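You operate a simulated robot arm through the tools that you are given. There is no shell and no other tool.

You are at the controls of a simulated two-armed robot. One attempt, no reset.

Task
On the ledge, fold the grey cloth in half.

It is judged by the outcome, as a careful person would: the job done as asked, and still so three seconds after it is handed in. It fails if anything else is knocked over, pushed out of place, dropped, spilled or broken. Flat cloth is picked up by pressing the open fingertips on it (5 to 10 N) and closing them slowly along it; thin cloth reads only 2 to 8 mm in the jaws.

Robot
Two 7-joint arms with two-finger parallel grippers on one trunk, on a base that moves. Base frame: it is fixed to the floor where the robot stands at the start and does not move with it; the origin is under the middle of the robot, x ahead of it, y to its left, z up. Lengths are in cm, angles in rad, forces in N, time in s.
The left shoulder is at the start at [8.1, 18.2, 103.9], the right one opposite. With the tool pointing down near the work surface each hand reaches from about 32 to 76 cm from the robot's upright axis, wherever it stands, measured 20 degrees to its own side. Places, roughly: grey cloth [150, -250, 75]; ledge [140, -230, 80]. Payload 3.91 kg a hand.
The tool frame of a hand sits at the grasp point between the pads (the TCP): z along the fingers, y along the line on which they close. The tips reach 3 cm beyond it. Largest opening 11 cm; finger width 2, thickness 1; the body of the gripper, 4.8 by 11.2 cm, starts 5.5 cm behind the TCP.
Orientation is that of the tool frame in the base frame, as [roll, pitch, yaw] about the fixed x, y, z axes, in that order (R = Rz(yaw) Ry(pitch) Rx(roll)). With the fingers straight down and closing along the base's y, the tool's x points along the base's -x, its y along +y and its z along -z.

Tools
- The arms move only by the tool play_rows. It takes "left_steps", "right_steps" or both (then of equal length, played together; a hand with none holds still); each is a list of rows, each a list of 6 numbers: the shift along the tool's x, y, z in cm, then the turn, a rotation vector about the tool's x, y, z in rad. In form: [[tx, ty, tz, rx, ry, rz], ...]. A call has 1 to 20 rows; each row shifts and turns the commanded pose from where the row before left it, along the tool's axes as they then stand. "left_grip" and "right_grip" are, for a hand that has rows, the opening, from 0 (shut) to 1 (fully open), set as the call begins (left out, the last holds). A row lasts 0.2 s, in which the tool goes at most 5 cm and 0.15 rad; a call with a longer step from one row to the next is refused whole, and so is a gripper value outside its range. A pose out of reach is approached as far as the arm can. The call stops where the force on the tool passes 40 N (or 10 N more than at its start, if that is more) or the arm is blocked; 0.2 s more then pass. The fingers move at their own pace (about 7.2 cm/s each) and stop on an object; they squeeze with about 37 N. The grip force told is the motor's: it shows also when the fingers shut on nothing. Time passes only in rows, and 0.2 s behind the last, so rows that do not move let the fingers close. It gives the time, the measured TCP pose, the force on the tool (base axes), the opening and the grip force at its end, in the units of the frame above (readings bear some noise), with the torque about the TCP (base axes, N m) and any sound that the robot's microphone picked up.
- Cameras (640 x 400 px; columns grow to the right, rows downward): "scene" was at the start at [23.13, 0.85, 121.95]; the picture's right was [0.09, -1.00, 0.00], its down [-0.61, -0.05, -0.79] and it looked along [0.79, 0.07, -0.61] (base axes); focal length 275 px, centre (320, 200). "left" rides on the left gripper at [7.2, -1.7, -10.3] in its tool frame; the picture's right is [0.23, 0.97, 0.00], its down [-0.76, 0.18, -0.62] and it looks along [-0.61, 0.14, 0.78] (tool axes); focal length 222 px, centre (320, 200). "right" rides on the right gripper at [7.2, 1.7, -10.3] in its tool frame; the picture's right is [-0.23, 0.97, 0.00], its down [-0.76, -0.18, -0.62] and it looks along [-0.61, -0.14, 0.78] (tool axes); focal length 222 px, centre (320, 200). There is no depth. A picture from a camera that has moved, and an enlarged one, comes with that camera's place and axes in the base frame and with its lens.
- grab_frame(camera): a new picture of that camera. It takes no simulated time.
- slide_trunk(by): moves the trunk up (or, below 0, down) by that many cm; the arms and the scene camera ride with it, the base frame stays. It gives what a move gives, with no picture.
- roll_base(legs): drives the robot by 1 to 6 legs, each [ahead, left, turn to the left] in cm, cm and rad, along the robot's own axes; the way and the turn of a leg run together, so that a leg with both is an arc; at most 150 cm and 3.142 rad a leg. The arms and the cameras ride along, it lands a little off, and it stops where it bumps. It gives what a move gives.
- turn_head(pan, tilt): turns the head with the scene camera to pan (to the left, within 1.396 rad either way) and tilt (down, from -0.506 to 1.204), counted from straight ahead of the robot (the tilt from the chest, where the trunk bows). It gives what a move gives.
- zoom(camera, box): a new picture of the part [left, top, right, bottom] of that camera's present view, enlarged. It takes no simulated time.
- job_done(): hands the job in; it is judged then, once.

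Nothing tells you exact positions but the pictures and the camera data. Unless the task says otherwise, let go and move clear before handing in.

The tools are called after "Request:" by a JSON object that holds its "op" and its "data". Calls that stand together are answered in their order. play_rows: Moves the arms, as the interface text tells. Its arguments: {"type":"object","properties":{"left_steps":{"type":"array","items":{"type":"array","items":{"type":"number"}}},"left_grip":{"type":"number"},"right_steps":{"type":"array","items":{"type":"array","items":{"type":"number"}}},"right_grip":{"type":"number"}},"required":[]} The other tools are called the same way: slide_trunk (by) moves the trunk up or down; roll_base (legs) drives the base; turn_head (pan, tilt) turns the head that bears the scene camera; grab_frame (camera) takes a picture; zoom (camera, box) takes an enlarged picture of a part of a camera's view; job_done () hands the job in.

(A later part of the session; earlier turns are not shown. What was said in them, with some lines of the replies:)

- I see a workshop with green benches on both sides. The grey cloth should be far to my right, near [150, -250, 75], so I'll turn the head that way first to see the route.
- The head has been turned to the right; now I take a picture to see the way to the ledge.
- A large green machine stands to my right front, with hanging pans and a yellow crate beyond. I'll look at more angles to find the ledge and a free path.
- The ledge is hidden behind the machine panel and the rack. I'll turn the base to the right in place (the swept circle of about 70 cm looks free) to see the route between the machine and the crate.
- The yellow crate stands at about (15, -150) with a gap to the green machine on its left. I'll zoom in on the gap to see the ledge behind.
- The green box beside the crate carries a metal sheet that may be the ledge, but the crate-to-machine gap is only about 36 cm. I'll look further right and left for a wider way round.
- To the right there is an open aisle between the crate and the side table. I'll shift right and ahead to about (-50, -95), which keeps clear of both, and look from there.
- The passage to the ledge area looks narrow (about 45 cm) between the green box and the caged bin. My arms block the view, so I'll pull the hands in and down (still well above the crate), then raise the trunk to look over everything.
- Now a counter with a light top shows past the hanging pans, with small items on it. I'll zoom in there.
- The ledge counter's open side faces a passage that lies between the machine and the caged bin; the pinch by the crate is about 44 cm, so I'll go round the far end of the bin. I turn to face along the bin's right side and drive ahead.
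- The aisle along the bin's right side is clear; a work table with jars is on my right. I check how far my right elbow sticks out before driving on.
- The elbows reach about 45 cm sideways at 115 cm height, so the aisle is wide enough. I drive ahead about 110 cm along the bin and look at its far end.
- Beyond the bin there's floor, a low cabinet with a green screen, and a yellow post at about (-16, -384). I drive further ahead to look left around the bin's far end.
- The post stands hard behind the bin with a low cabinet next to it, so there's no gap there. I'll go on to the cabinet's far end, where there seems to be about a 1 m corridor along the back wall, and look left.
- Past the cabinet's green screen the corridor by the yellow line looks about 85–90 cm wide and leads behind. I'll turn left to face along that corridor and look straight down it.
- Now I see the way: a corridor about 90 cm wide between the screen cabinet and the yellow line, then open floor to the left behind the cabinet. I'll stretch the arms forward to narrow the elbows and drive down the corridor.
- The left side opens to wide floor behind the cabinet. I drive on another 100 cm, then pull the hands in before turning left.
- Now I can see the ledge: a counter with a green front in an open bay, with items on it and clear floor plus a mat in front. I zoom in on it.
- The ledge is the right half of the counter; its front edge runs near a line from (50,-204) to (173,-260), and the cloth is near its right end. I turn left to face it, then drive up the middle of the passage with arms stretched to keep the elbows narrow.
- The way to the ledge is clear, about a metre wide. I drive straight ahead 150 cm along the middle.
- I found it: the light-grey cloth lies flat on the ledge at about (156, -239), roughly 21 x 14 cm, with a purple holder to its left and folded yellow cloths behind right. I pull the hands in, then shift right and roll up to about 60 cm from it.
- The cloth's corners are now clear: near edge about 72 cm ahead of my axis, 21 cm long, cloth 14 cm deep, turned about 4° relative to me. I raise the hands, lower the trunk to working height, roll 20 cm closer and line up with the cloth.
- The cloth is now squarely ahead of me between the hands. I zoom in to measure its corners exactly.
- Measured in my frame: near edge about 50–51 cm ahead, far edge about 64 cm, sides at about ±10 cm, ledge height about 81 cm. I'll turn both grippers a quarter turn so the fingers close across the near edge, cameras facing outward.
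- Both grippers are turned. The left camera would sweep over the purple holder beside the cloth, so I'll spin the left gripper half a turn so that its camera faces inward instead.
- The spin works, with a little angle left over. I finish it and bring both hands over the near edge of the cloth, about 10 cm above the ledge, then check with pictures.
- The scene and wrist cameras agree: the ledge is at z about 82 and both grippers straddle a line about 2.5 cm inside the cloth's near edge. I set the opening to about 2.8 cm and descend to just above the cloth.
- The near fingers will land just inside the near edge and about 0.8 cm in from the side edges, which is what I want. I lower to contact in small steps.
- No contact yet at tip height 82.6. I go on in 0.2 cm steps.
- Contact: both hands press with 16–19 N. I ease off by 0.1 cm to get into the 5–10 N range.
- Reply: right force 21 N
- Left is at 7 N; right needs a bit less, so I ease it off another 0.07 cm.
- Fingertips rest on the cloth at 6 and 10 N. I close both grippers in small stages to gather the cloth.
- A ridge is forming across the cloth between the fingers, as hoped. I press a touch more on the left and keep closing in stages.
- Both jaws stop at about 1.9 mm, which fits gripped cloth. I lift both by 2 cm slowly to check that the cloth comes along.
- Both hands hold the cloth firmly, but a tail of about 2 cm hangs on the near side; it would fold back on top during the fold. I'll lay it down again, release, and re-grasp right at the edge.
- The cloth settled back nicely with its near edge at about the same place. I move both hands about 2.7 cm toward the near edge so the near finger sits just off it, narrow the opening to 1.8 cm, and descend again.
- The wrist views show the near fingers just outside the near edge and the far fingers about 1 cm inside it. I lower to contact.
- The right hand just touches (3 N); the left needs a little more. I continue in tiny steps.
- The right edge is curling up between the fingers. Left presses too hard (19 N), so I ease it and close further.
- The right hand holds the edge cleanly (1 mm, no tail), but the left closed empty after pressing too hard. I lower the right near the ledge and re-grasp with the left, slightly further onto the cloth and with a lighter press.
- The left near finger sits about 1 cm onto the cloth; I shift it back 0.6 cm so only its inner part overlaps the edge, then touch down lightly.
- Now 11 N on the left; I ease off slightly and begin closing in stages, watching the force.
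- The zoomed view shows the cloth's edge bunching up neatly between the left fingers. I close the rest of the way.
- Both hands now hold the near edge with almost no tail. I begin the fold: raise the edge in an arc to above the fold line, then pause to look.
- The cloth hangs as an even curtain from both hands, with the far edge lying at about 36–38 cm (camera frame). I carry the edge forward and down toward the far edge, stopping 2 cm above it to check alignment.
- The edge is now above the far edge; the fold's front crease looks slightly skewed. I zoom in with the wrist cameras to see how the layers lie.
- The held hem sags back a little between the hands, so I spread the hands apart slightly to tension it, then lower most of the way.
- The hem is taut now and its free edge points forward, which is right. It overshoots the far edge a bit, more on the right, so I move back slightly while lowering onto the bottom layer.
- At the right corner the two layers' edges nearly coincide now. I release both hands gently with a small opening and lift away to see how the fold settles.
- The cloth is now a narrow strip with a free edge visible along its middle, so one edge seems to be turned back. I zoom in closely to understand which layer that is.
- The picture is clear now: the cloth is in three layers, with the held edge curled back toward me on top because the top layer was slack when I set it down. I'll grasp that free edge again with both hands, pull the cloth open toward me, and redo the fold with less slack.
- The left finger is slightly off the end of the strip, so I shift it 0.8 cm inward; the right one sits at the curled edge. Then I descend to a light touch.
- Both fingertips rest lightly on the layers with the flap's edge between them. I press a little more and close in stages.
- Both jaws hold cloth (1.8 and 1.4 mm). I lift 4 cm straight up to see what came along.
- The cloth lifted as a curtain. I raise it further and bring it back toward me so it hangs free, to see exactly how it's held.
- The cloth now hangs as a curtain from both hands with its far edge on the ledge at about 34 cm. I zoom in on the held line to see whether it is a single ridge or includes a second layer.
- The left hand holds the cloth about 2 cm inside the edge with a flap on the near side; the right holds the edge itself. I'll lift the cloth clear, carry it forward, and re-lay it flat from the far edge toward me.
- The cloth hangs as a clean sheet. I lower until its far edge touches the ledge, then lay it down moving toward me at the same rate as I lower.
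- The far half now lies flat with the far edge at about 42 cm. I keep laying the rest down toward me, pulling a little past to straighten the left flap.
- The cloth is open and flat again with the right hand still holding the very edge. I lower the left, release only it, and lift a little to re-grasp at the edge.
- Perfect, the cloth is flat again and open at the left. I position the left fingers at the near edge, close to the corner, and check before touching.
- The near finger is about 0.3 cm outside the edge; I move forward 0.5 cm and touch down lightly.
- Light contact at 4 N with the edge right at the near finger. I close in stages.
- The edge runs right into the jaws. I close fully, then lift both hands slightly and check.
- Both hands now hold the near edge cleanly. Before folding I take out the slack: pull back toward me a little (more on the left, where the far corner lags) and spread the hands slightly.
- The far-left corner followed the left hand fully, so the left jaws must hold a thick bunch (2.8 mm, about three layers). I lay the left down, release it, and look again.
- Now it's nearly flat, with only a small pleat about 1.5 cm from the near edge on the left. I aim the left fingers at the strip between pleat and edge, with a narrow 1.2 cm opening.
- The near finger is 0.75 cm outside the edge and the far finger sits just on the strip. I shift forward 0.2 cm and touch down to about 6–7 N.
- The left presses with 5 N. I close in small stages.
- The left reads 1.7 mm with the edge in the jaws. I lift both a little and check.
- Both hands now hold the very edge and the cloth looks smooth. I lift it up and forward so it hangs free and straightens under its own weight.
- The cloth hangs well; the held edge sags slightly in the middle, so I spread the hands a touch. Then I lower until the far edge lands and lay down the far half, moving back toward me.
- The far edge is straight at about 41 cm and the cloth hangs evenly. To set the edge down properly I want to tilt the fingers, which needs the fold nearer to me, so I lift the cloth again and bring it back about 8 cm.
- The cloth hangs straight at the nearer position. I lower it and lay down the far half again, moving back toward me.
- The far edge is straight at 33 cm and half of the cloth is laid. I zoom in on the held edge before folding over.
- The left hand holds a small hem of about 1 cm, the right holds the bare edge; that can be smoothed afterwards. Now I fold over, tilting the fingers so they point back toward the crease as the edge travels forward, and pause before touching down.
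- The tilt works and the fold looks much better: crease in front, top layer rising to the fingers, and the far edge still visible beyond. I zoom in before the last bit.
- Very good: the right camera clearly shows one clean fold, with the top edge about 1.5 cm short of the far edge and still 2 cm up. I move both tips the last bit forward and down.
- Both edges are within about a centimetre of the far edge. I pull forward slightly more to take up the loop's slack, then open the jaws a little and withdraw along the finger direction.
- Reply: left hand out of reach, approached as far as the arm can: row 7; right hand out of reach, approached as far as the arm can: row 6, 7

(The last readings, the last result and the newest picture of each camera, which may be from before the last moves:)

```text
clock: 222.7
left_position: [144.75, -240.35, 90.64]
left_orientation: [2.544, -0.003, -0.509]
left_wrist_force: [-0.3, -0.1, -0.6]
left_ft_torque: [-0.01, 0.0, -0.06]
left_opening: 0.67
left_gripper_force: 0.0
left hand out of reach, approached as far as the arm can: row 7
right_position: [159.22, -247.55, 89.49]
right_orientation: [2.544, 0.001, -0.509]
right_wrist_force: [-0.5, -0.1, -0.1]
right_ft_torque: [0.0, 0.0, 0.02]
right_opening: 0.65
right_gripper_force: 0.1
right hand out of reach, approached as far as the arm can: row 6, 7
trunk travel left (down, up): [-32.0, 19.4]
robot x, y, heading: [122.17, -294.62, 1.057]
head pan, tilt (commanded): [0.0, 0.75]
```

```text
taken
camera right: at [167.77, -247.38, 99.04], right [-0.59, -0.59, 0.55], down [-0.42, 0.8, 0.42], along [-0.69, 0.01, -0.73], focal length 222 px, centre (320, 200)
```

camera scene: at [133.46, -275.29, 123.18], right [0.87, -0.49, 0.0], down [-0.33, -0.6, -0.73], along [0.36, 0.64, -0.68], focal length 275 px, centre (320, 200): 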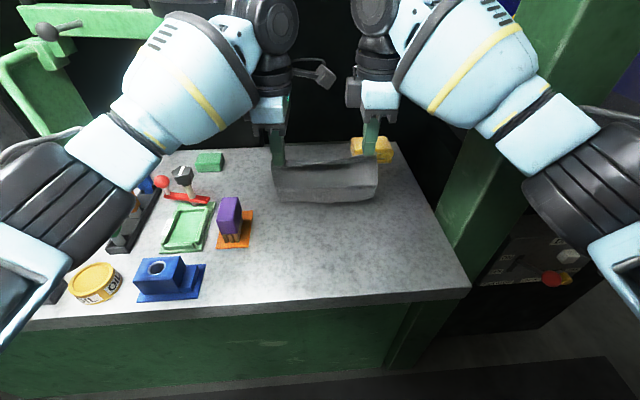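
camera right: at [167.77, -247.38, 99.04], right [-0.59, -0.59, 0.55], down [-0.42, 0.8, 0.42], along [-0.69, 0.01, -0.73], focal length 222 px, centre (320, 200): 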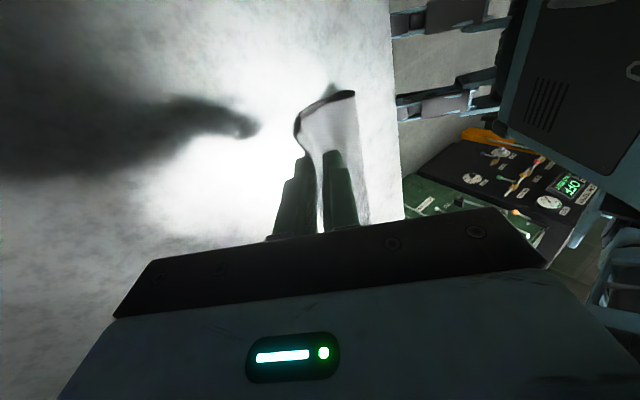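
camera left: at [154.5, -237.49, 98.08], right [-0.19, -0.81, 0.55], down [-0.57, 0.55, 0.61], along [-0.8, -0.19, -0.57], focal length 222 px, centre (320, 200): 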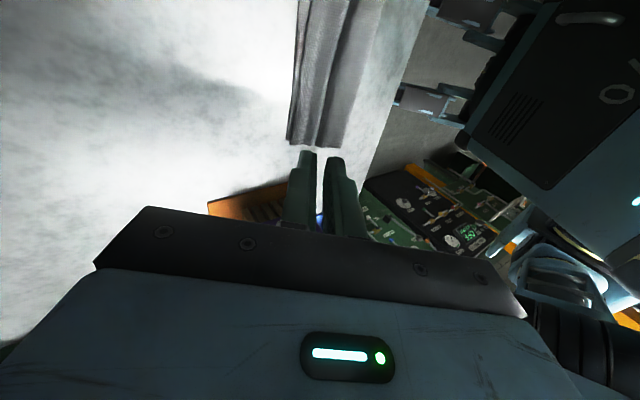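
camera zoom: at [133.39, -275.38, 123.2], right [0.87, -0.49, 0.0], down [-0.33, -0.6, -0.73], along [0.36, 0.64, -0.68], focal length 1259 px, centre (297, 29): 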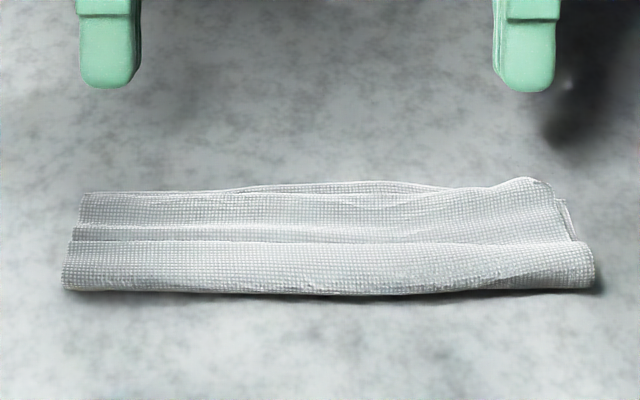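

Released, and it looks like a real half-fold now: crease toward me and both free edges together at the far side, with a soft wrinkle in the top layer. I inspect it closely.

Request:
{"op": "zoom", "data": {"camera": "scene", "box": [265, 225, 325, 265]}}

Request:
{"op": "zoom", "data": {"camera": "scene", "box": [330, 225, 390, 265]}}

Request:
{"op": "zoom", "data": {"camera": "left", "box": [270, 0, 400, 160]}}

Request:
{"op": "zoom", "data": {"camera": "right", "box": [270, 70, 400, 230]}}

```text
10.00 times, centred on (295, 245) of scene
camera zoom: at [133.39, -275.38, 123.2], right [0.87, -0.49, 0.0], down [-0.33, -0.6, -0.73], along [0.36, 0.64, -0.68], focal length 2754 px, centre (570, -250)
```

zoom: 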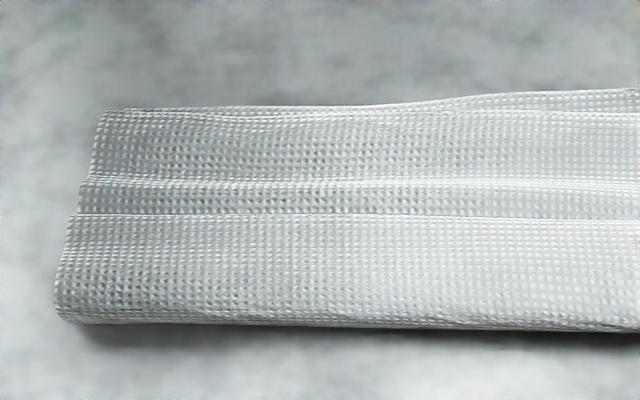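

```text
10.00 times, centred on (360, 245) of scene
camera zoom: at [133.39, -275.38, 123.2], right [0.87, -0.49, 0.0], down [-0.33, -0.6, -0.73], along [0.36, 0.64, -0.68], focal length 2754 px, centre (-80, -250)
```

zoom: 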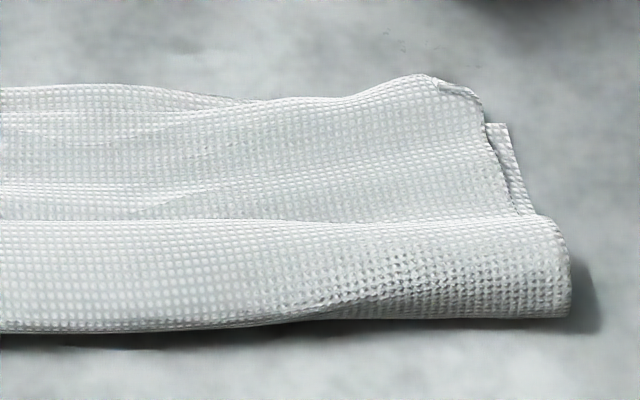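

```text
2.50 times, centred on (335, 80) of left
camera zoom: at [154.5, -237.49, 98.08], right [-0.19, -0.81, 0.55], down [-0.57, 0.55, 0.61], along [-0.8, -0.19, -0.57], focal length 555 px, centre (282, 500)
```

zoom: 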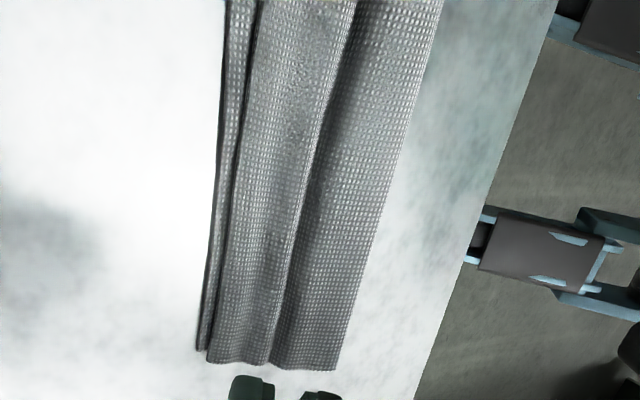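

```text
2.50 times, centred on (335, 150) of right
camera zoom: at [167.77, -247.38, 99.04], right [-0.59, -0.59, 0.55], down [-0.42, 0.8, 0.42], along [-0.69, 0.01, -0.73], focal length 555 px, centre (282, 325)
```

zoom: 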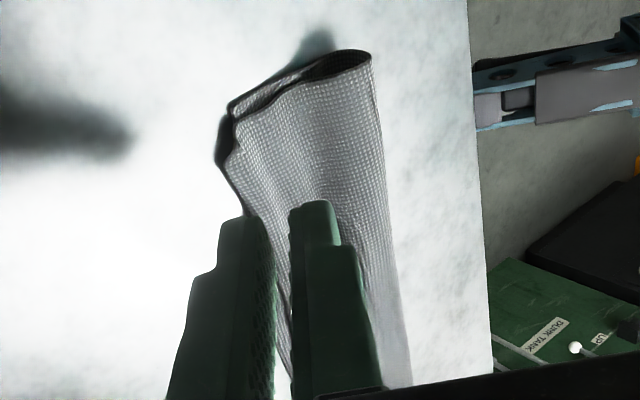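

The fold is real: near and far edges coincide along the whole length, and only a shallow ripple remains in the top layer with a puffy crease. I straighten the hands upright again above the cloth so I can gently pat it flat.

Request:
{"op": "play_rows", "data": {"left_steps": [[0, 0.4, -0.3, 0.12, 0, 0], [0, 0.4, -0.3, 0.12, 0, 0], [0, 0.4, -0.3, 0.12, 0, 0], [0, 0.4, -0.3, 0.12, 0, 0], [0, 0.4, -0.3, 0.12, 0, 0], [0, 0, 0, 0, 0, 0]], "right_steps": [[0, 0.4, -0.3, 0.12, 0, 0], [0, 0.4, -0.3, 0.12, 0, 0], [0, 0.4, -0.3, 0.12, 0, 0], [0, 0.4, -0.3, 0.12, 0, 0], [0, 0.4, -0.3, 0.12, 0, 0], [0, 0, 0, 0, 0, 0]]}}

Request:
{"op": "grab_frame", "data": {"camera": "scene"}}

Request:
{"op": "zoom", "data": {"camera": "scene", "box": [255, 200, 395, 275]}}

```text
clock: 224.1
left_position: [144.0, -241.42, 92.48]
left_orientation: [-3.141, 0.0, -0.507]
left_wrist_force: [0.1, -0.1, -0.3]
left_ft_torque: [0.0, -0.01, -0.01]
left_opening: 0.65
left_gripper_force: 0.0
right_position: [158.92, -248.87, 91.41]
right_orientation: [-3.136, 0.0, -0.51]
right_wrist_force: [0.5, -0.3, -0.1]
right_ft_torque: [-0.01, -0.01, 0.0]
right_opening: 0.67
right_gripper_force: 0.0
trunk travel left (down, up): [-32.0, 19.4]
robot x, y, heading: [122.71, -294.98, 1.06]
head pan, tilt (commanded): [0.0, 0.75]
```

```text
taken
camera scene: at [133.46, -275.27, 123.17], right [0.87, -0.49, 0.0], down [-0.33, -0.6, -0.73], along [0.36, 0.64, -0.68], focal length 275 px, centre (320, 200)
```

scene: 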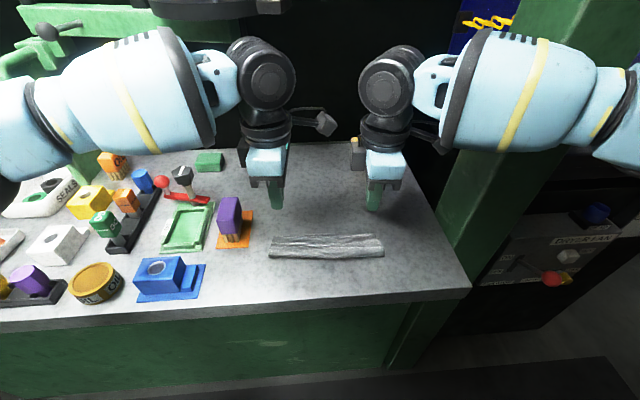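

```text
4.57 times, centred on (325, 238) of scene
camera zoom: at [133.46, -275.27, 123.17], right [0.87, -0.49, 0.0], down [-0.33, -0.6, -0.73], along [0.36, 0.64, -0.68], focal length 1259 px, centre (297, 29)
```

zoom: 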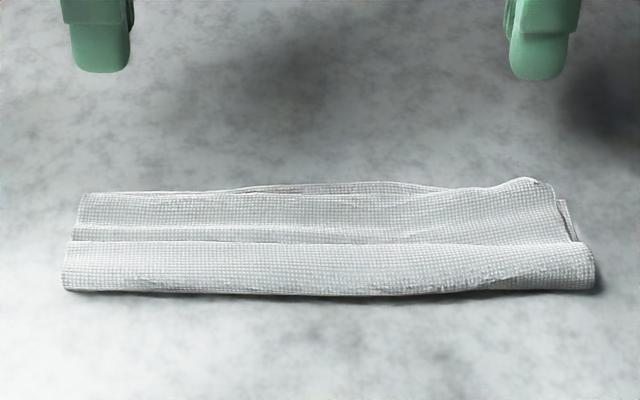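

Now I pat the fold flat: with the fingers open about 2.2 cm, one finger over the crease and one near the far edge, pressing lightly straight down near each end.

Request:
{"op": "play_rows", "data": {"left_steps": [[0, 1.3, 0, 0, 0, 0], [0, 1.3, 0, 0, 0, 0], [0, 1.3, 0, 0, 0, 0], [0, 0, 2, 0, 0, 0], [0, 0, 2, 0, 0, 0], [0, 0, 1.2, 0, 0, 0], [0, 0, 0, 0, 0, 0]], "right_steps": [[0, 1.5, 0, 0, 0, 0], [0, 1.6, 0, 0, 0, 0], [0, 1.6, 0, 0, 0, 0], [0, 0, 1.5, 0, 0, 0], [0, 0, 1.5, 0, 0, 0], [0, 0, 1.2, 0, 0, 0], [0, 0, 0, 0, 0, 0]], "left_grip": 0.2, "right_grip": 0.2}}

Request:
{"op": "zoom", "data": {"camera": "scene", "box": [255, 200, 395, 275]}}

```text
clock: 225.7
left_position: [142.11, -244.83, 87.18]
left_orientation: [-3.14, 0.0, -0.508]
left_wrist_force: [-0.9, 0.2, -0.6]
left_ft_torque: [-0.03, -0.03, 0.04]
left_opening: 2.21
left_gripper_force: 0.1
right_position: [156.59, -252.72, 87.18]
right_orientation: [-3.141, 0.0, -0.512]
right_wrist_force: [-0.6, 0.1, -0.2]
right_ft_torque: [-0.01, 0.01, -0.02]
right_opening: 2.19
right_gripper_force: 0.0
trunk travel left (down, up): [-32.0, 19.4]
robot x, y, heading: [122.95, -294.69, 1.061]
head pan, tilt (commanded): [0.0, 0.75]
```

```text
4.57 times, centred on (325, 238) of scene
camera zoom: at [133.44, -275.31, 123.19], right [0.87, -0.49, 0.0], down [-0.33, -0.6, -0.73], along [0.36, 0.64, -0.68], focal length 1259 px, centre (297, 29)
```

zoom: 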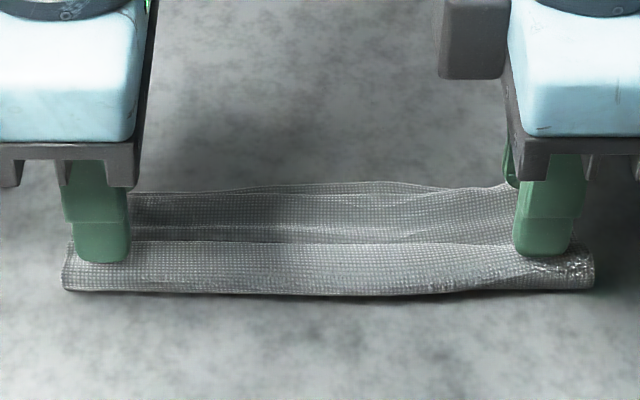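

Request:
{"op": "play_rows", "data": {"left_steps": [[0, 0, 0.4, 0, 0, 0], [0, 0, 0.4, 0, 0, 0], [0, 0, 0.4, 0, 0, 0], [0, 0, 0.3, 0, 0, 0], [0, 0, 0.2, 0, 0, 0], [0, 0, 0, 0, 0, 0]], "right_steps": [[0, 0, 0.4, 0, 0, 0], [0, 0, 0.4, 0, 0, 0], [0, 0, 0.4, 0, 0, 0], [0, 0, 0.3, 0, 0, 0], [0, 0, 0.2, 0, 0, 0], [0, 0, 0, 0, 0, 0]]}}

Request:
{"op": "play_rows", "data": {"left_steps": [[0, 0, 0.15, 0, 0, 0], [0, 0, 0, 0, 0, 0]], "right_steps": [[0, 0, 0.15, 0, 0, 0], [0, 0, 0, 0, 0, 0]]}}

Request:
{"op": "zoom", "data": {"camera": "scene", "box": [255, 200, 395, 275]}}

```text
clock: 227.1
left_position: [142.16, -244.8, 85.45]
left_orientation: [3.141, 0.001, -0.508]
left_wrist_force: [-0.5, -0.9, -1.0]
left_ft_torque: [0.0, 0.01, 0.0]
left_opening: 2.2
left_gripper_force: 0.0
right_position: [156.3, -252.9, 85.49]
right_orientation: [-3.139, 0.0, -0.511]
right_wrist_force: [-0.1, -0.2, 0.4]
right_ft_torque: [-0.05, 0.0, 0.0]
right_opening: 2.23
right_gripper_force: 0.1
trunk travel left (down, up): [-32.0, 19.4]
robot x, y, heading: [122.73, -295.13, 1.062]
head pan, tilt (commanded): [0.0, 0.75]
```

```text
clock: 227.7
left_position: [142.09, -244.79, 85.39]
left_orientation: [3.141, 0.001, -0.507]
left_wrist_force: [-0.1, 0.1, 0.3]
left_ft_torque: [0.01, -0.01, -0.03]
left_opening: 2.19
left_gripper_force: 0.0
right_position: [156.44, -252.9, 85.39]
right_orientation: [-3.14, 0.001, -0.511]
right_wrist_force: [0.7, 0.6, 0.5]
right_ft_torque: [0.0, 0.0, 0.0]
right_opening: 2.21
right_gripper_force: 0.1
trunk travel left (down, up): [-32.0, 19.4]
robot x, y, heading: [122.31, -294.67, 1.059]
head pan, tilt (commanded): [0.0, 0.75]
```

```text
4.57 times, centred on (325, 238) of scene
camera zoom: at [133.45, -275.3, 123.18], right [0.87, -0.49, 0.0], down [-0.33, -0.6, -0.73], along [0.36, 0.64, -0.68], focal length 1259 px, centre (297, 29)
```

zoom: 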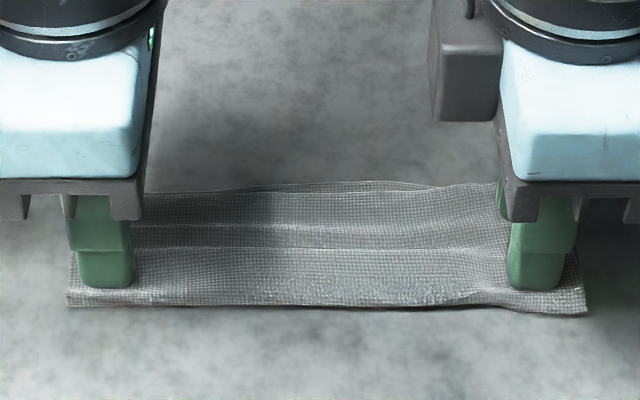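

Pressing moved the crease toward me and flattened the puffiness, which is good. Now, with light pressure, I open the fingers slowly so they smooth the ripple out between crease and far edge.

Request:
{"op": "play_rows", "data": {"left_steps": [[0, 0, 0.1, 0, 0, 0], [0, 0, 0.05, 0, 0, 0], [0, 0, 0, 0, 0, 0]], "right_steps": [[0, 0, 0.1, 0, 0, 0], [0, 0, 0.05, 0, 0, 0], [0, 0, 0, 0, 0, 0]]}}

Request:
{"op": "play_rows", "data": {"left_steps": [[0, 0, 0, 0, 0, 0], [0, 0, 0, 0, 0, 0]], "right_steps": [[0, 0, 0, 0, 0, 0], [0, 0, 0, 0, 0, 0]], "left_grip": 0.25, "right_grip": 0.25}}

Request:
{"op": "play_rows", "data": {"left_steps": [[0, 0, 0, 0, 0, 0], [0, 0, 0, 0, 0, 0]], "right_steps": [[0, 0, 0, 0, 0, 0], [0, 0, 0, 0, 0, 0]], "left_grip": 0.3, "right_grip": 0.3}}

Request:
{"op": "zoom", "data": {"camera": "scene", "box": [255, 200, 395, 275]}}

Request:
{"op": "zoom", "data": {"camera": "left", "box": [220, 0, 420, 220]}}

Request:
{"op": "zoom", "data": {"camera": "right", "box": [220, 60, 420, 230]}}

```text
clock: 228.5
left_position: [142.11, -244.79, 85.34]
left_orientation: [3.142, 0.001, -0.507]
left_wrist_force: [0.4, -0.2, 0.0]
left_ft_torque: [0.02, 0.0, 0.0]
left_opening: 2.19
left_gripper_force: 0.0
right_position: [156.48, -252.9, 85.16]
right_orientation: [-3.14, 0.0, -0.51]
right_wrist_force: [0.5, 0.5, 6.4]
right_ft_torque: [-0.02, -0.03, -0.01]
right_opening: 2.2
right_gripper_force: 0.0
trunk travel left (down, up): [-32.0, 19.4]
robot x, y, heading: [122.59, -294.87, 1.057]
head pan, tilt (commanded): [0.0, 0.75]
```

```text
clock: 229.1
left_position: [142.09, -244.8, 85.34]
left_orientation: [3.141, 0.0, -0.509]
left_wrist_force: [0.2, 0.0, 1.1]
left_ft_torque: [-0.03, 0.01, 0.02]
left_opening: 2.75
left_gripper_force: 0.1
right_position: [156.45, -252.85, 85.23]
right_orientation: [-3.138, 0.002, -0.51]
right_wrist_force: [1.0, 0.5, 7.8]
right_ft_torque: [0.0, -0.11, 0.04]
right_opening: 2.52
right_gripper_force: 0.1
trunk travel left (down, up): [-32.0, 19.4]
robot x, y, heading: [122.44, -294.55, 1.06]
head pan, tilt (commanded): [0.0, 0.75]
```

```text
clock: 229.7
left_position: [142.17, -244.78, 85.33]
left_orientation: [3.142, 0.0, -0.508]
left_wrist_force: [-1.0, 0.0, 0.9]
left_ft_torque: [0.01, -0.03, 0.03]
left_opening: 3.3
left_gripper_force: 0.0
right_position: [156.5, -252.92, 85.24]
right_orientation: [-3.138, -0.002, -0.51]
right_wrist_force: [-1.0, -1.0, 9.2]
right_ft_torque: [0.05, -0.06, 0.01]
right_opening: 3.06
right_gripper_force: 0.1
trunk travel left (down, up): [-32.0, 19.4]
robot x, y, heading: [122.91, -294.63, 1.062]
head pan, tilt (commanded): [0.0, 0.75]
```

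```text
4.57 times, centred on (325, 238) of scene
camera zoom: at [133.4, -275.37, 123.2], right [0.87, -0.49, 0.0], down [-0.33, -0.6, -0.73], along [0.36, 0.64, -0.68], focal length 1259 px, centre (297, 29)
```

zoom: 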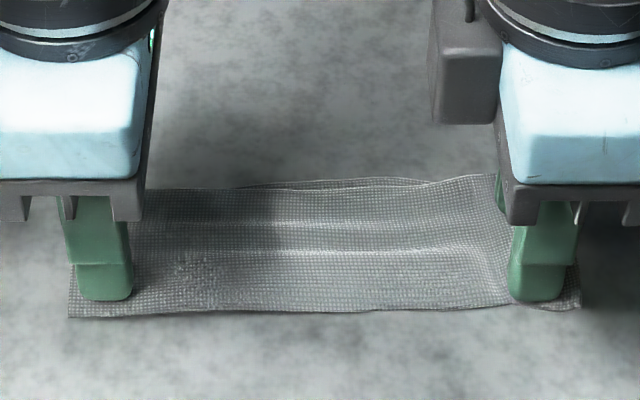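

```text
1.82 times, centred on (320, 110) of left
camera zoom: at [149.2, -246.86, 95.68], right [-0.28, -0.96, 0.0], down [-0.75, 0.22, 0.62], along [-0.6, 0.17, -0.78], focal length 404 px, centre (320, 364)
```

zoom: 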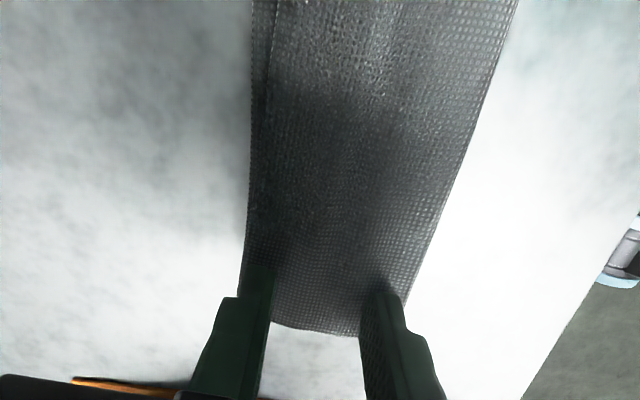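

```text
2.35 times, centred on (320, 145) of right
camera zoom: at [161.91, -258.07, 95.54], right [-0.67, -0.74, 0.0], down [-0.58, 0.53, 0.62], along [-0.46, 0.42, -0.78], focal length 523 px, centre (320, 329)
```

zoom: 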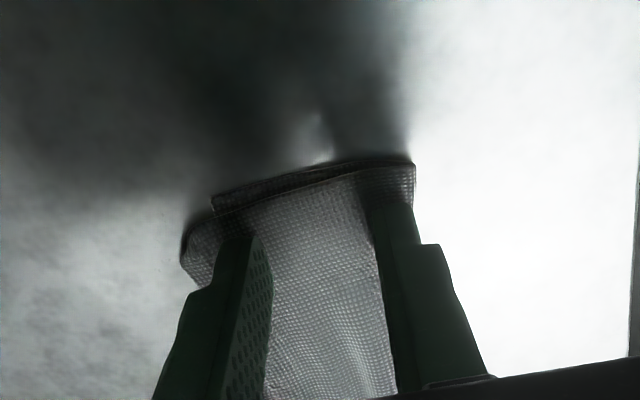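

The smoothing worked nicely: the strip is now about 6.4 cm deep, exactly half of the original, and flat at both ends. I lift off and look, then move the left hand away so the right can smooth the middle.

Request:
{"op": "play_rows", "data": {"left_steps": [[0, 0, -0.5, 0, 0, 0], [0, 0, -1, 0, 0, 0], [0, 0, -2, 0, 0, 0], [0, 0, -3, 0, 0, 0], [0, 0, -3, 0, 0, 0], [0, 3, -2, 0, 0, 0], [-1, 3, 0, 0, 0, 0], [-1, 3, 0, 0, 0, 0], [-1, 3, 0, 0, 0, 0]], "right_steps": [[0, 0, -0.5, 0, 0, 0], [0, 0, -1, 0, 0, 0], [0, 0, -2, 0, 0, 0], [0, 0, -2, 0, 0, 0], [0, 0, 0, 0, 0, 0], [0, 0, 0, 0, 0, 0], [0, 0, 0, 0, 0, 0], [0, 0, 0, 0, 0, 0], [0, 0, 0, 0, 0, 0]]}}

Request:
{"op": "zoom", "data": {"camera": "scene", "box": [255, 200, 395, 275]}}

Request:
{"op": "grab_frame", "data": {"camera": "scene"}}

Request:
{"op": "grab_frame", "data": {"camera": "right"}}

```text
clock: 231.7
left_position: [133.96, -250.25, 96.51]
left_orientation: [3.14, -0.004, -0.513]
left_wrist_force: [0.7, -0.2, -0.5]
left_ft_torque: [-0.02, -0.03, -0.03]
left_opening: 3.3
left_gripper_force: 0.0
left hand out of reach, approached as far as the arm can: row 8, 9
right_position: [156.28, -252.94, 90.67]
right_orientation: [-3.139, -0.001, -0.509]
right_wrist_force: [-0.7, -0.5, -0.2]
right_ft_torque: [0.02, 0.0, 0.01]
right_opening: 3.31
right_gripper_force: 0.1
trunk travel left (down, up): [-32.0, 19.4]
robot x, y, heading: [122.68, -294.77, 1.065]
head pan, tilt (commanded): [0.0, 0.75]
```

```text
4.57 times, centred on (325, 238) of scene
camera zoom: at [133.4, -275.29, 123.18], right [0.87, -0.49, 0.0], down [-0.33, -0.6, -0.73], along [0.36, 0.64, -0.68], focal length 1259 px, centre (297, 29)
```

zoom: 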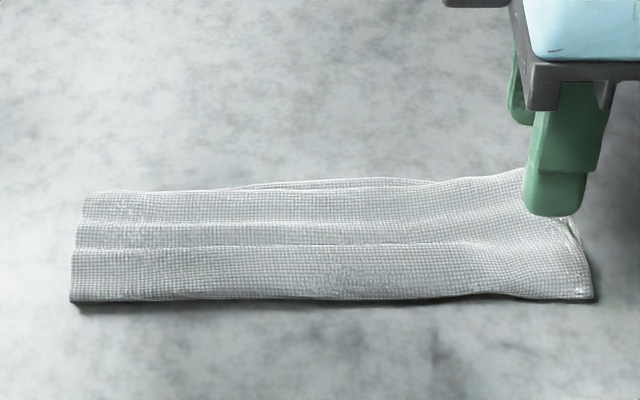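

```text
taken
camera scene: at [133.4, -275.29, 123.18], right [0.87, -0.49, 0.0], down [-0.33, -0.6, -0.73], along [0.36, 0.64, -0.68], focal length 275 px, centre (320, 200)
```

scene: 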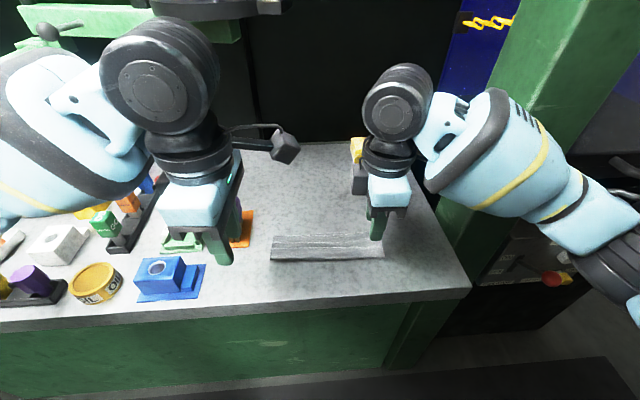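

```text
taken
camera right: at [161.75, -258.04, 101.01], right [-0.67, -0.74, 0.0], down [-0.58, 0.53, 0.62], along [-0.46, 0.42, -0.78], focal length 222 px, centre (320, 200)
```

right: 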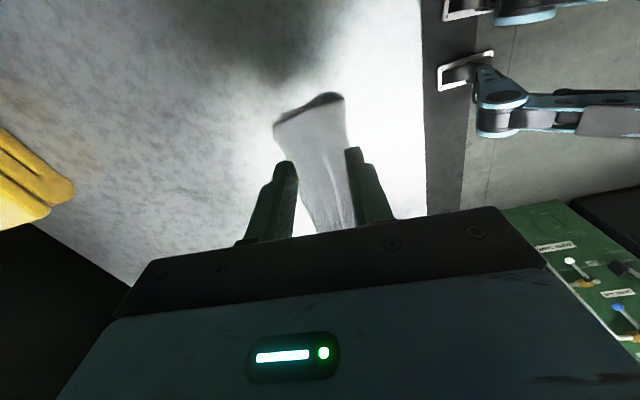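

The strip is flat apart from a faint ripple. I move the left hand further out of the way and use the right hand to smooth the middle with the same press-and-spread motion.

Request:
{"op": "play_rows", "data": {"left_steps": [[-2, -1, -2, 0, 0, 0], [-2, -1, -2, 0, 0, 0], [-2, -1, -2, 0, 0, 0], [-2, 0, -1, 0, 0, 0], [0, 0, 0, 0, 0, 0], [0, 0, 0, 0, 0, 0], [0, 0, 0, 0, 0, 0]], "right_steps": [[-1.4, 0, 0, 0, 0, 0], [-1.4, 0, 0, 0, 0, 0], [-1.4, 0, 0, 0, 0, 0], [-1.3, 0, 0, 0, 0, 0], [0, 0, 2, 0, 0, 0], [0, 0, 1.8, 0, 0, 0], [0, 0, 0, 0, 0, 0]], "right_grip": 0.2}}

Request:
{"op": "play_rows", "data": {"right_steps": [[0, 0, 0.5, 0, 0, 0], [0, 0, 0.5, 0, 0, 0], [0, 0, 0.3, 0, 0, 0], [0, 0, 0.1, 0, 0, 0], [0, 0, 0, 0, 0, 0]]}}

Request:
{"op": "play_rows", "data": {"right_steps": [[0, 0, 0.1, 0, 0, 0], [0, 0, 0, 0, 0, 0]]}}

Request:
{"op": "zoom", "data": {"camera": "scene", "box": [255, 200, 395, 275]}}

```text
clock: 233.3
left_position: [128.5, -243.9, 103.36]
left_orientation: [-3.141, 0.001, -0.507]
left_wrist_force: [0.7, 0.3, 0.4]
left_ft_torque: [-0.02, 0.0, 0.01]
left_opening: 3.3
left_gripper_force: 0.1
right_position: [151.64, -249.97, 86.83]
right_orientation: [-3.14, -0.001, -0.512]
right_wrist_force: [0.0, 0.3, -1.1]
right_ft_torque: [0.01, -0.02, 0.01]
right_opening: 2.22
right_gripper_force: 0.1
trunk travel left (down, up): [-32.0, 19.4]
robot x, y, heading: [122.54, -294.78, 1.063]
head pan, tilt (commanded): [0.0, 0.75]
```

```text
clock: 234.5
left_position: [128.5, -243.89, 103.44]
left_orientation: [-3.14, -0.001, -0.509]
left_wrist_force: [0.7, -0.7, -0.3]
left_ft_torque: [0.0, 0.0, 0.01]
left_opening: 3.3
left_gripper_force: 0.1
right_position: [151.67, -250.26, 85.43]
right_orientation: [-3.141, 0.001, -0.508]
right_wrist_force: [-0.2, 0.2, 0.1]
right_ft_torque: [0.0, 0.01, -0.01]
right_opening: 2.22
right_gripper_force: 0.1
trunk travel left (down, up): [-32.0, 19.4]
robot x, y, heading: [122.65, -294.78, 1.061]
head pan, tilt (commanded): [0.0, 0.75]
```

```text
clock: 235.1
left_position: [128.4, -243.8, 103.39]
left_orientation: [-3.142, 0.0, -0.51]
left_wrist_force: [0.1, 0.4, -0.1]
left_ft_torque: [-0.02, 0.01, -0.01]
left_opening: 3.31
left_gripper_force: 0.0
right_position: [151.61, -250.05, 85.33]
right_orientation: [-3.14, -0.001, -0.509]
right_wrist_force: [-0.2, -0.7, 0.0]
right_ft_torque: [0.04, 0.0, -0.03]
right_opening: 2.19
right_gripper_force: 0.1
trunk travel left (down, up): [-32.0, 19.4]
robot x, y, heading: [122.9, -294.76, 1.06]
head pan, tilt (commanded): [0.0, 0.75]
```

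```text
4.57 times, centred on (325, 238) of scene
camera zoom: at [133.45, -275.3, 123.18], right [0.87, -0.49, 0.0], down [-0.33, -0.6, -0.73], along [0.36, 0.64, -0.68], focal length 1259 px, centre (297, 29)
```

zoom: 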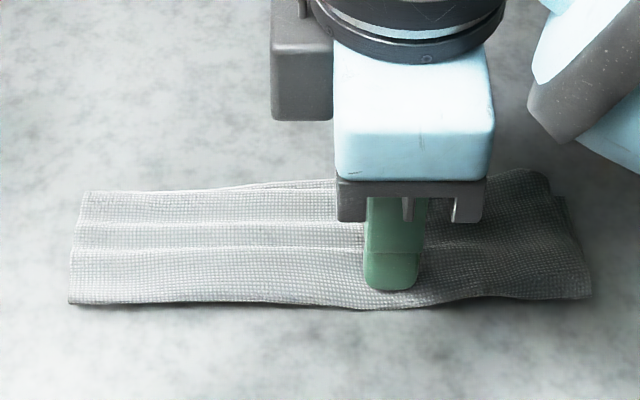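

Request:
{"op": "play_rows", "data": {"right_steps": [[0, 0, 0.08, 0, 0, 0], [0, 0, 0.05, 0, 0, 0], [0, 0, 0, 0, 0, 0]]}}

Request:
{"op": "play_rows", "data": {"right_steps": [[0, 0, 0, 0, 0, 0], [0, 0, 0, 0, 0, 0]], "right_grip": 0.27}}

Request:
{"op": "play_rows", "data": {"right_steps": [[0, 0, 0, 0, 0, 0], [0, 0, 0, 0, 0, 0]], "right_grip": 0.33}}

Request:
{"op": "play_rows", "data": {"right_steps": [[0, 0, -0.5, 0, 0, 0], [0, 0, -1, 0, 0, 0], [-1.5, 0, -1, 0, 0, 0], [-1.5, 0, 0, 0, 0, 0], [-1.5, 0, 0, 0, 0, 0], [0, 0, 1, 0, 0, 0], [0, 0, 1, 0, 0, 0], [0, 0, 0.3, 0, 0, 0], [0, 0, 0.15, 0, 0, 0], [0, 0, 0, 0, 0, 0]], "right_grip": 0.2}}

Request:
{"op": "zoom", "data": {"camera": "scene", "box": [255, 200, 395, 275]}}

```text
clock: 235.9
left_position: [128.46, -243.76, 103.45]
left_orientation: [-3.141, 0.0, -0.506]
left_wrist_force: [0.3, 0.1, 0.6]
left_ft_torque: [0.01, 0.01, -0.01]
left_opening: 3.31
left_gripper_force: 0.0
right_position: [151.71, -250.23, 85.12]
right_orientation: [-3.141, -0.001, -0.509]
right_wrist_force: [0.6, -0.7, 1.4]
right_ft_torque: [0.0, -0.04, 0.02]
right_opening: 2.22
right_gripper_force: 0.0
trunk travel left (down, up): [-32.0, 19.4]
robot x, y, heading: [122.96, -294.77, 1.059]
head pan, tilt (commanded): [0.0, 0.75]
```

```text
clock: 236.5
left_position: [128.4, -243.78, 103.46]
left_orientation: [3.141, -0.002, -0.508]
left_wrist_force: [0.3, 0.1, 0.6]
left_ft_torque: [-0.03, 0.01, 0.04]
left_opening: 3.31
left_gripper_force: 0.0
right_position: [151.58, -250.19, 85.18]
right_orientation: [-3.14, 0.0, -0.51]
right_wrist_force: [0.0, 0.5, 3.3]
right_ft_torque: [0.04, 0.01, -0.01]
right_opening: 2.9
right_gripper_force: 0.0
trunk travel left (down, up): [-32.0, 19.4]
robot x, y, heading: [122.44, -294.58, 1.061]
head pan, tilt (commanded): [0.0, 0.75]
```

```text
clock: 237.1
left_position: [128.61, -243.85, 103.27]
left_orientation: [-3.142, 0.0, -0.508]
left_wrist_force: [-0.6, 0.6, 0.2]
left_ft_torque: [-0.02, 0.02, 0.02]
left_opening: 3.28
left_gripper_force: 0.0
right_position: [151.82, -250.2, 85.17]
right_orientation: [-3.14, 0.0, -0.509]
right_wrist_force: [-0.5, -0.1, 3.3]
right_ft_torque: [0.03, -0.02, -0.04]
right_opening: 3.58
right_gripper_force: 0.1
trunk travel left (down, up): [-32.0, 19.4]
robot x, y, heading: [122.37, -294.68, 1.063]
head pan, tilt (commanded): [0.0, 0.75]
```

```text
clock: 239.3
left_position: [128.43, -243.81, 103.4]
left_orientation: [3.14, 0.0, -0.507]
left_wrist_force: [-0.1, 0.1, -0.1]
left_ft_torque: [0.02, -0.06, 0.03]
left_opening: 3.33
left_gripper_force: 0.1
right_position: [147.8, -247.84, 85.26]
right_orientation: [-3.141, 0.0, -0.509]
right_wrist_force: [0.7, -0.4, -0.7]
right_ft_torque: [0.01, 0.02, -0.01]
right_opening: 2.19
right_gripper_force: 0.1
trunk travel left (down, up): [-32.0, 19.4]
robot x, y, heading: [122.47, -294.77, 1.057]
head pan, tilt (commanded): [0.0, 0.75]
```

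```text
4.57 times, centred on (325, 238) of scene
camera zoom: at [133.45, -275.3, 123.18], right [0.87, -0.49, 0.0], down [-0.33, -0.6, -0.73], along [0.36, 0.64, -0.68], focal length 1259 px, centre (297, 29)
```

zoom: 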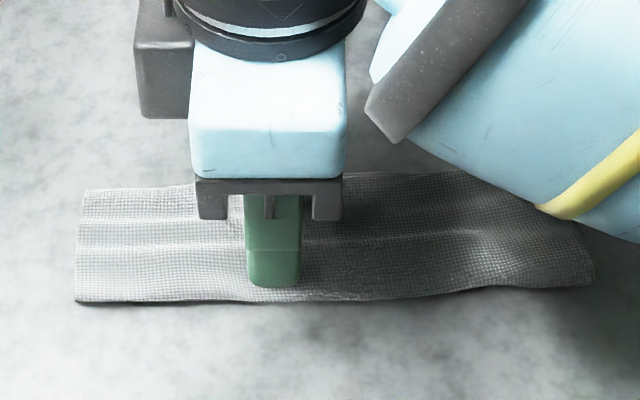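

Request:
{"op": "play_rows", "data": {"right_steps": [[0, 0, 0.1, 0, 0, 0], [0, 0, 0.06, 0, 0, 0], [0, 0, 0, 0, 0, 0]]}}

Request:
{"op": "play_rows", "data": {"right_steps": [[0, 0, 0, 0, 0, 0], [0, 0, 0, 0, 0, 0]], "right_grip": 0.27}}

Request:
{"op": "play_rows", "data": {"right_steps": [[0, 0, 0, 0, 0, 0], [0, 0, 0, 0, 0, 0]], "right_grip": 0.33}}

Request:
{"op": "play_rows", "data": {"right_steps": [[0, 0, -0.5, 0, 0, 0], [0, 0, -1, 0, 0, 0], [0, 0, -3, 0, 0, 0], [0, 0, -3, 0, 0, 0], [3, 0, -2, 0, 0, 0], [4, 0, 0, 0, 0, 0], [4, 0, 0, 0, 0, 0], [3, 0, 0, 0, 0, 0], [0, 0, 0, 0, 0, 0]]}}

Request:
{"op": "grab_frame", "data": {"camera": "scene"}}

Request:
{"op": "zoom", "data": {"camera": "scene", "box": [255, 200, 395, 275]}}

```text
clock: 240.1
left_position: [128.53, -243.85, 103.32]
left_orientation: [-3.141, 0.0, -0.508]
left_wrist_force: [0.9, -0.3, 0.4]
left_ft_torque: [-0.01, -0.03, 0.02]
left_opening: 3.31
left_gripper_force: 0.0
right_position: [147.74, -247.87, 85.22]
right_orientation: [-3.14, 0.001, -0.508]
right_wrist_force: [1.7, -0.2, 7.6]
right_ft_torque: [0.04, -0.09, -0.01]
right_opening: 2.23
right_gripper_force: 0.4
trunk travel left (down, up): [-32.0, 19.4]
robot x, y, heading: [122.75, -295.28, 1.06]
head pan, tilt (commanded): [0.0, 0.75]
```

```text
clock: 240.7
left_position: [128.41, -243.85, 103.5]
left_orientation: [3.141, 0.0, -0.508]
left_wrist_force: [0.2, -0.5, -0.2]
left_ft_torque: [0.01, 0.01, 0.0]
left_opening: 3.31
left_gripper_force: 0.1
right_position: [147.69, -247.98, 85.12]
right_orientation: [-3.14, 0.002, -0.51]
right_wrist_force: [-0.5, -0.5, 10.0]
right_ft_torque: [0.02, -0.04, 0.0]
right_opening: 2.73
right_gripper_force: 0.0
trunk travel left (down, up): [-32.0, 19.4]
robot x, y, heading: [122.77, -294.78, 1.065]
head pan, tilt (commanded): [0.0, 0.75]
```

```text
clock: 241.3
left_position: [128.52, -243.97, 103.5]
left_orientation: [3.141, 0.002, -0.508]
left_wrist_force: [-0.9, 0.5, -0.1]
left_ft_torque: [0.01, -0.01, 0.02]
left_opening: 3.31
left_gripper_force: 0.0
right_position: [147.74, -248.05, 85.23]
right_orientation: [-3.139, 0.0, -0.509]
right_wrist_force: [-1.3, -1.1, 11.8]
right_ft_torque: [0.07, 0.01, 0.01]
right_opening: 3.32
right_gripper_force: 0.1
trunk travel left (down, up): [-32.0, 19.4]
robot x, y, heading: [122.8, -295.36, 1.062]
head pan, tilt (commanded): [0.0, 0.75]
```

```text
clock: 243.3
left_position: [128.39, -243.82, 103.41]
left_orientation: [3.14, -0.001, -0.509]
left_wrist_force: [0.8, -0.2, 0.1]
left_ft_torque: [0.01, 0.02, 0.02]
left_opening: 3.31
left_gripper_force: 0.1
right_position: [159.58, -254.83, 94.41]
right_orientation: [-3.139, -0.001, -0.509]
right_wrist_force: [0.0, 0.2, 0.4]
right_ft_torque: [-0.01, -0.04, -0.02]
right_opening: 3.64
right_gripper_force: 0.0
trunk travel left (down, up): [-32.0, 19.4]
robot x, y, heading: [122.56, -294.93, 1.063]
head pan, tilt (commanded): [0.0, 0.75]
```

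```text
taken
camera scene: at [133.42, -275.28, 123.18], right [0.87, -0.49, 0.0], down [-0.33, -0.6, -0.73], along [0.36, 0.64, -0.68], focal length 275 px, centre (320, 200)
```

scene: 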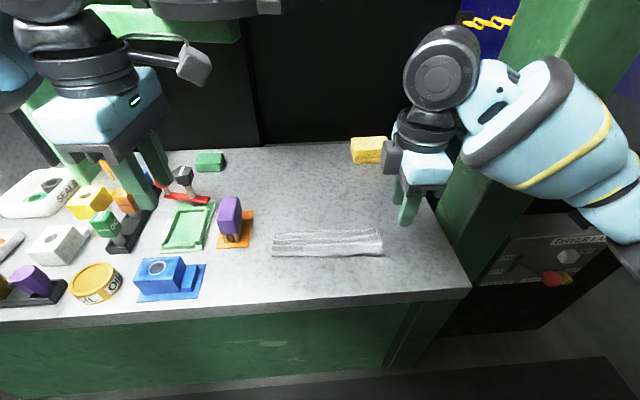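

```text
4.57 times, centred on (325, 238) of scene
camera zoom: at [133.42, -275.28, 123.18], right [0.87, -0.49, 0.0], down [-0.33, -0.6, -0.73], along [0.36, 0.64, -0.68], focal length 1259 px, centre (297, 29)
```

zoom: 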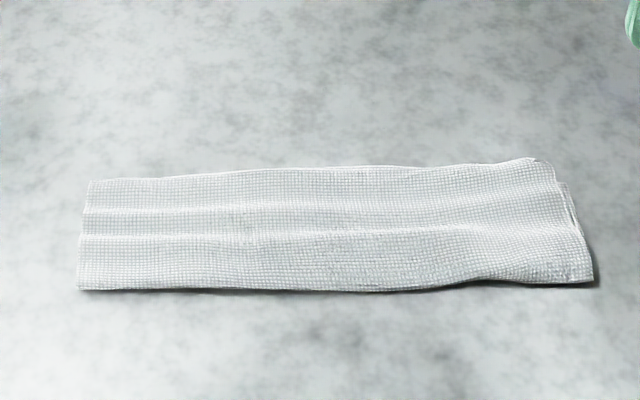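

The cloth is now a tidy folded strip and nothing around it has moved. I check the alignment of the edges with close views of both ends and the wrist camera.

Request:
{"op": "zoom", "data": {"camera": "scene", "box": [265, 225, 325, 265]}}

Request:
{"op": "zoom", "data": {"camera": "scene", "box": [330, 220, 390, 260]}}

Request:
{"op": "zoom", "data": {"camera": "right", "box": [180, 0, 420, 200]}}

```text
10.00 times, centred on (295, 245) of scene
camera zoom: at [133.42, -275.28, 123.18], right [0.87, -0.49, 0.0], down [-0.33, -0.6, -0.73], along [0.36, 0.64, -0.68], focal length 2754 px, centre (570, -250)
```

zoom: 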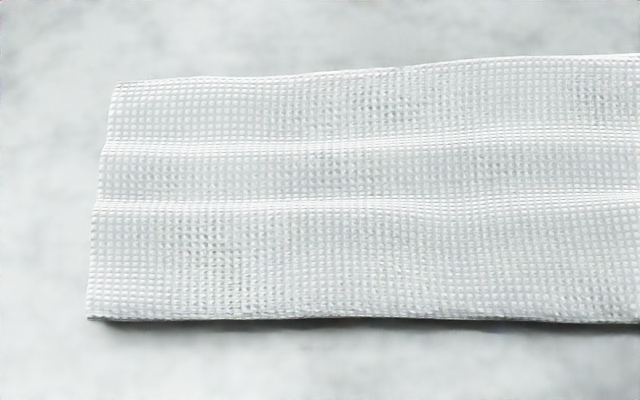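

```text
10.00 times, centred on (360, 240) of scene
camera zoom: at [133.42, -275.28, 123.18], right [0.87, -0.49, 0.0], down [-0.33, -0.6, -0.73], along [0.36, 0.64, -0.68], focal length 2754 px, centre (-80, -200)
```

zoom: 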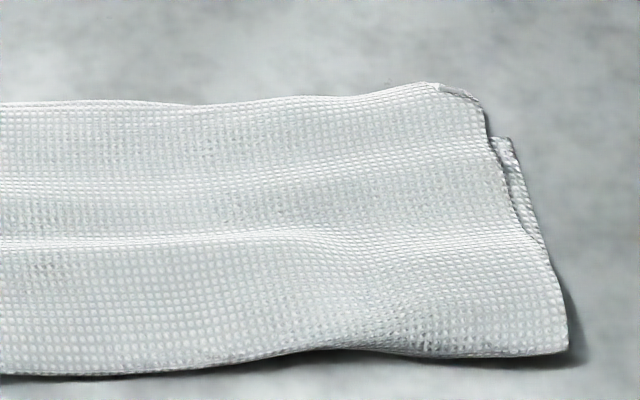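

```text
2.00 times, centred on (300, 100) of right
camera zoom: at [165.13, -259.95, 104.77], right [-0.67, -0.74, 0.0], down [-0.58, 0.53, 0.62], along [-0.46, 0.42, -0.78], focal length 444 px, centre (360, 400)
```

zoom: 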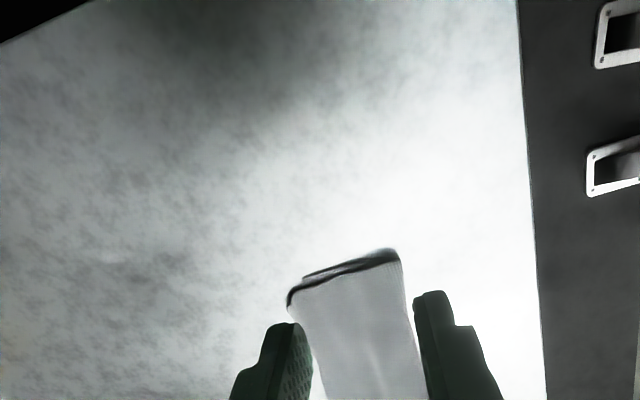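

The two halves coincide within about a centimetre along the whole edge, and the strip lies flat. I raise both hands and back the base away from the ledge.

Request:
{"op": "play_rows", "data": {"left_steps": [[0, 0, -2, 0, 0, 0], [0, 0, -2, 0, 0, 0], [0, 0, -2, 0, 0, 0], [0, 0, 0, 0, 0, 0]], "right_steps": [[0, 0, -3, 0, 0, 0], [0, 0, -3, 0, 0, 0], [0, 0, -3, 0, 0, 0], [0, 0, 0, 0, 0, 0]]}}

Request:
{"op": "roll_base", "data": {"legs": [[-20, 0, 0]]}}

Request:
{"op": "grab_frame", "data": {"camera": "scene"}}

Request:
{"op": "zoom", "data": {"camera": "scene", "box": [240, 130, 420, 250]}}

```text
clock: 244.3
left_position: [128.59, -243.76, 109.4]
left_orientation: [3.14, 0.0, -0.509]
left_wrist_force: [0.4, -0.7, 0.4]
left_ft_torque: [0.01, 0.0, 0.02]
left_opening: 3.34
left_gripper_force: 0.0
right_position: [160.02, -254.62, 103.59]
right_orientation: [-3.141, 0.001, -0.51]
right_wrist_force: [0.3, 0.4, 0.3]
right_ft_torque: [0.0, 0.02, -0.02]
right_opening: 3.63
right_gripper_force: 0.0
trunk travel left (down, up): [-32.0, 19.4]
robot x, y, heading: [122.37, -294.71, 1.06]
head pan, tilt (commanded): [0.0, 0.75]
```

```text
clock: 245.9
left_position: [118.72, -261.67, 109.32]
left_orientation: [3.141, 0.0, -0.512]
left_wrist_force: [-0.7, -0.1, 0.8]
left_ft_torque: [-0.02, -0.02, -0.01]
left_opening: 3.28
left_gripper_force: 0.1
right_position: [149.99, -272.69, 103.7]
right_orientation: [-3.14, 0.0, -0.512]
right_wrist_force: [0.0, -0.2, 0.2]
right_ft_torque: [0.01, -0.01, -0.01]
right_opening: 3.61
right_gripper_force: 0.1
trunk travel left (down, up): [-32.0, 19.4]
robot x, y, heading: [112.75, -312.93, 1.06]
head pan, tilt (commanded): [0.0, 0.75]
```

```text
taken
camera scene: at [123.48, -293.23, 123.19], right [0.87, -0.49, 0.0], down [-0.33, -0.59, -0.73], along [0.36, 0.64, -0.68], focal length 275 px, centre (320, 200)
```

scene: 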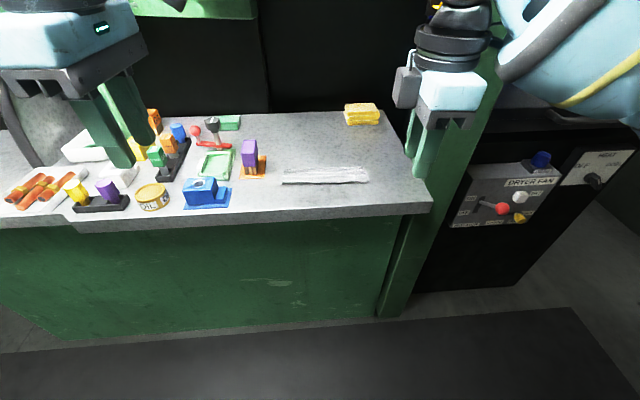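

```text
3.33 times, centred on (330, 190) of scene
camera zoom: at [123.48, -293.23, 123.19], right [0.87, -0.49, 0.0], down [-0.33, -0.59, -0.73], along [0.36, 0.64, -0.68], focal length 918 px, centre (287, 233)
```

zoom: 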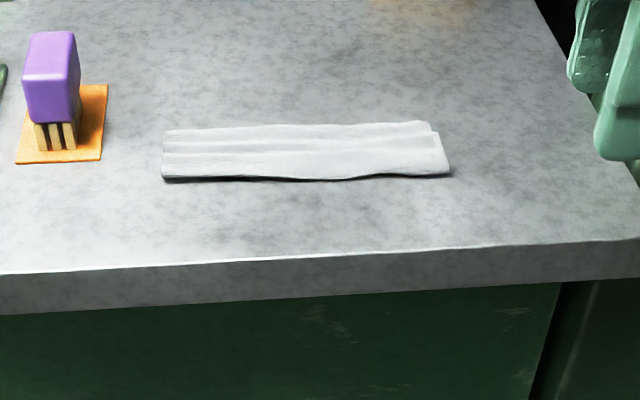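

The grey cloth lies on the ledge folded in half. Its two long edges are together at the far side and the crease faces me. The holder, the towels and the other items are where they were, and both hands are empty and clear, so I hand the job in.

Request:
{"op": "job_done", "data": {}}

```text
The job is handed in.
```

The grey cloth is folded in half on the ledge. Its two long edges meet at the far side, the crease faces the front, and the layers line up to within about a centimetre.

The top layer still has a faint ripple. The folded strip is about 5.5 cm deep, a little under half of the original 13 cm.

It took several tries at gripping the edge, including one fold that came out in three layers, which I undid and redid. The cloth now lies a few centimetres nearer the front of the ledge than where it started.

In the last pictures nothing else on the ledge had moved. Both hands were empty and clear, and I backed the robot about 20 cm away before handing in.
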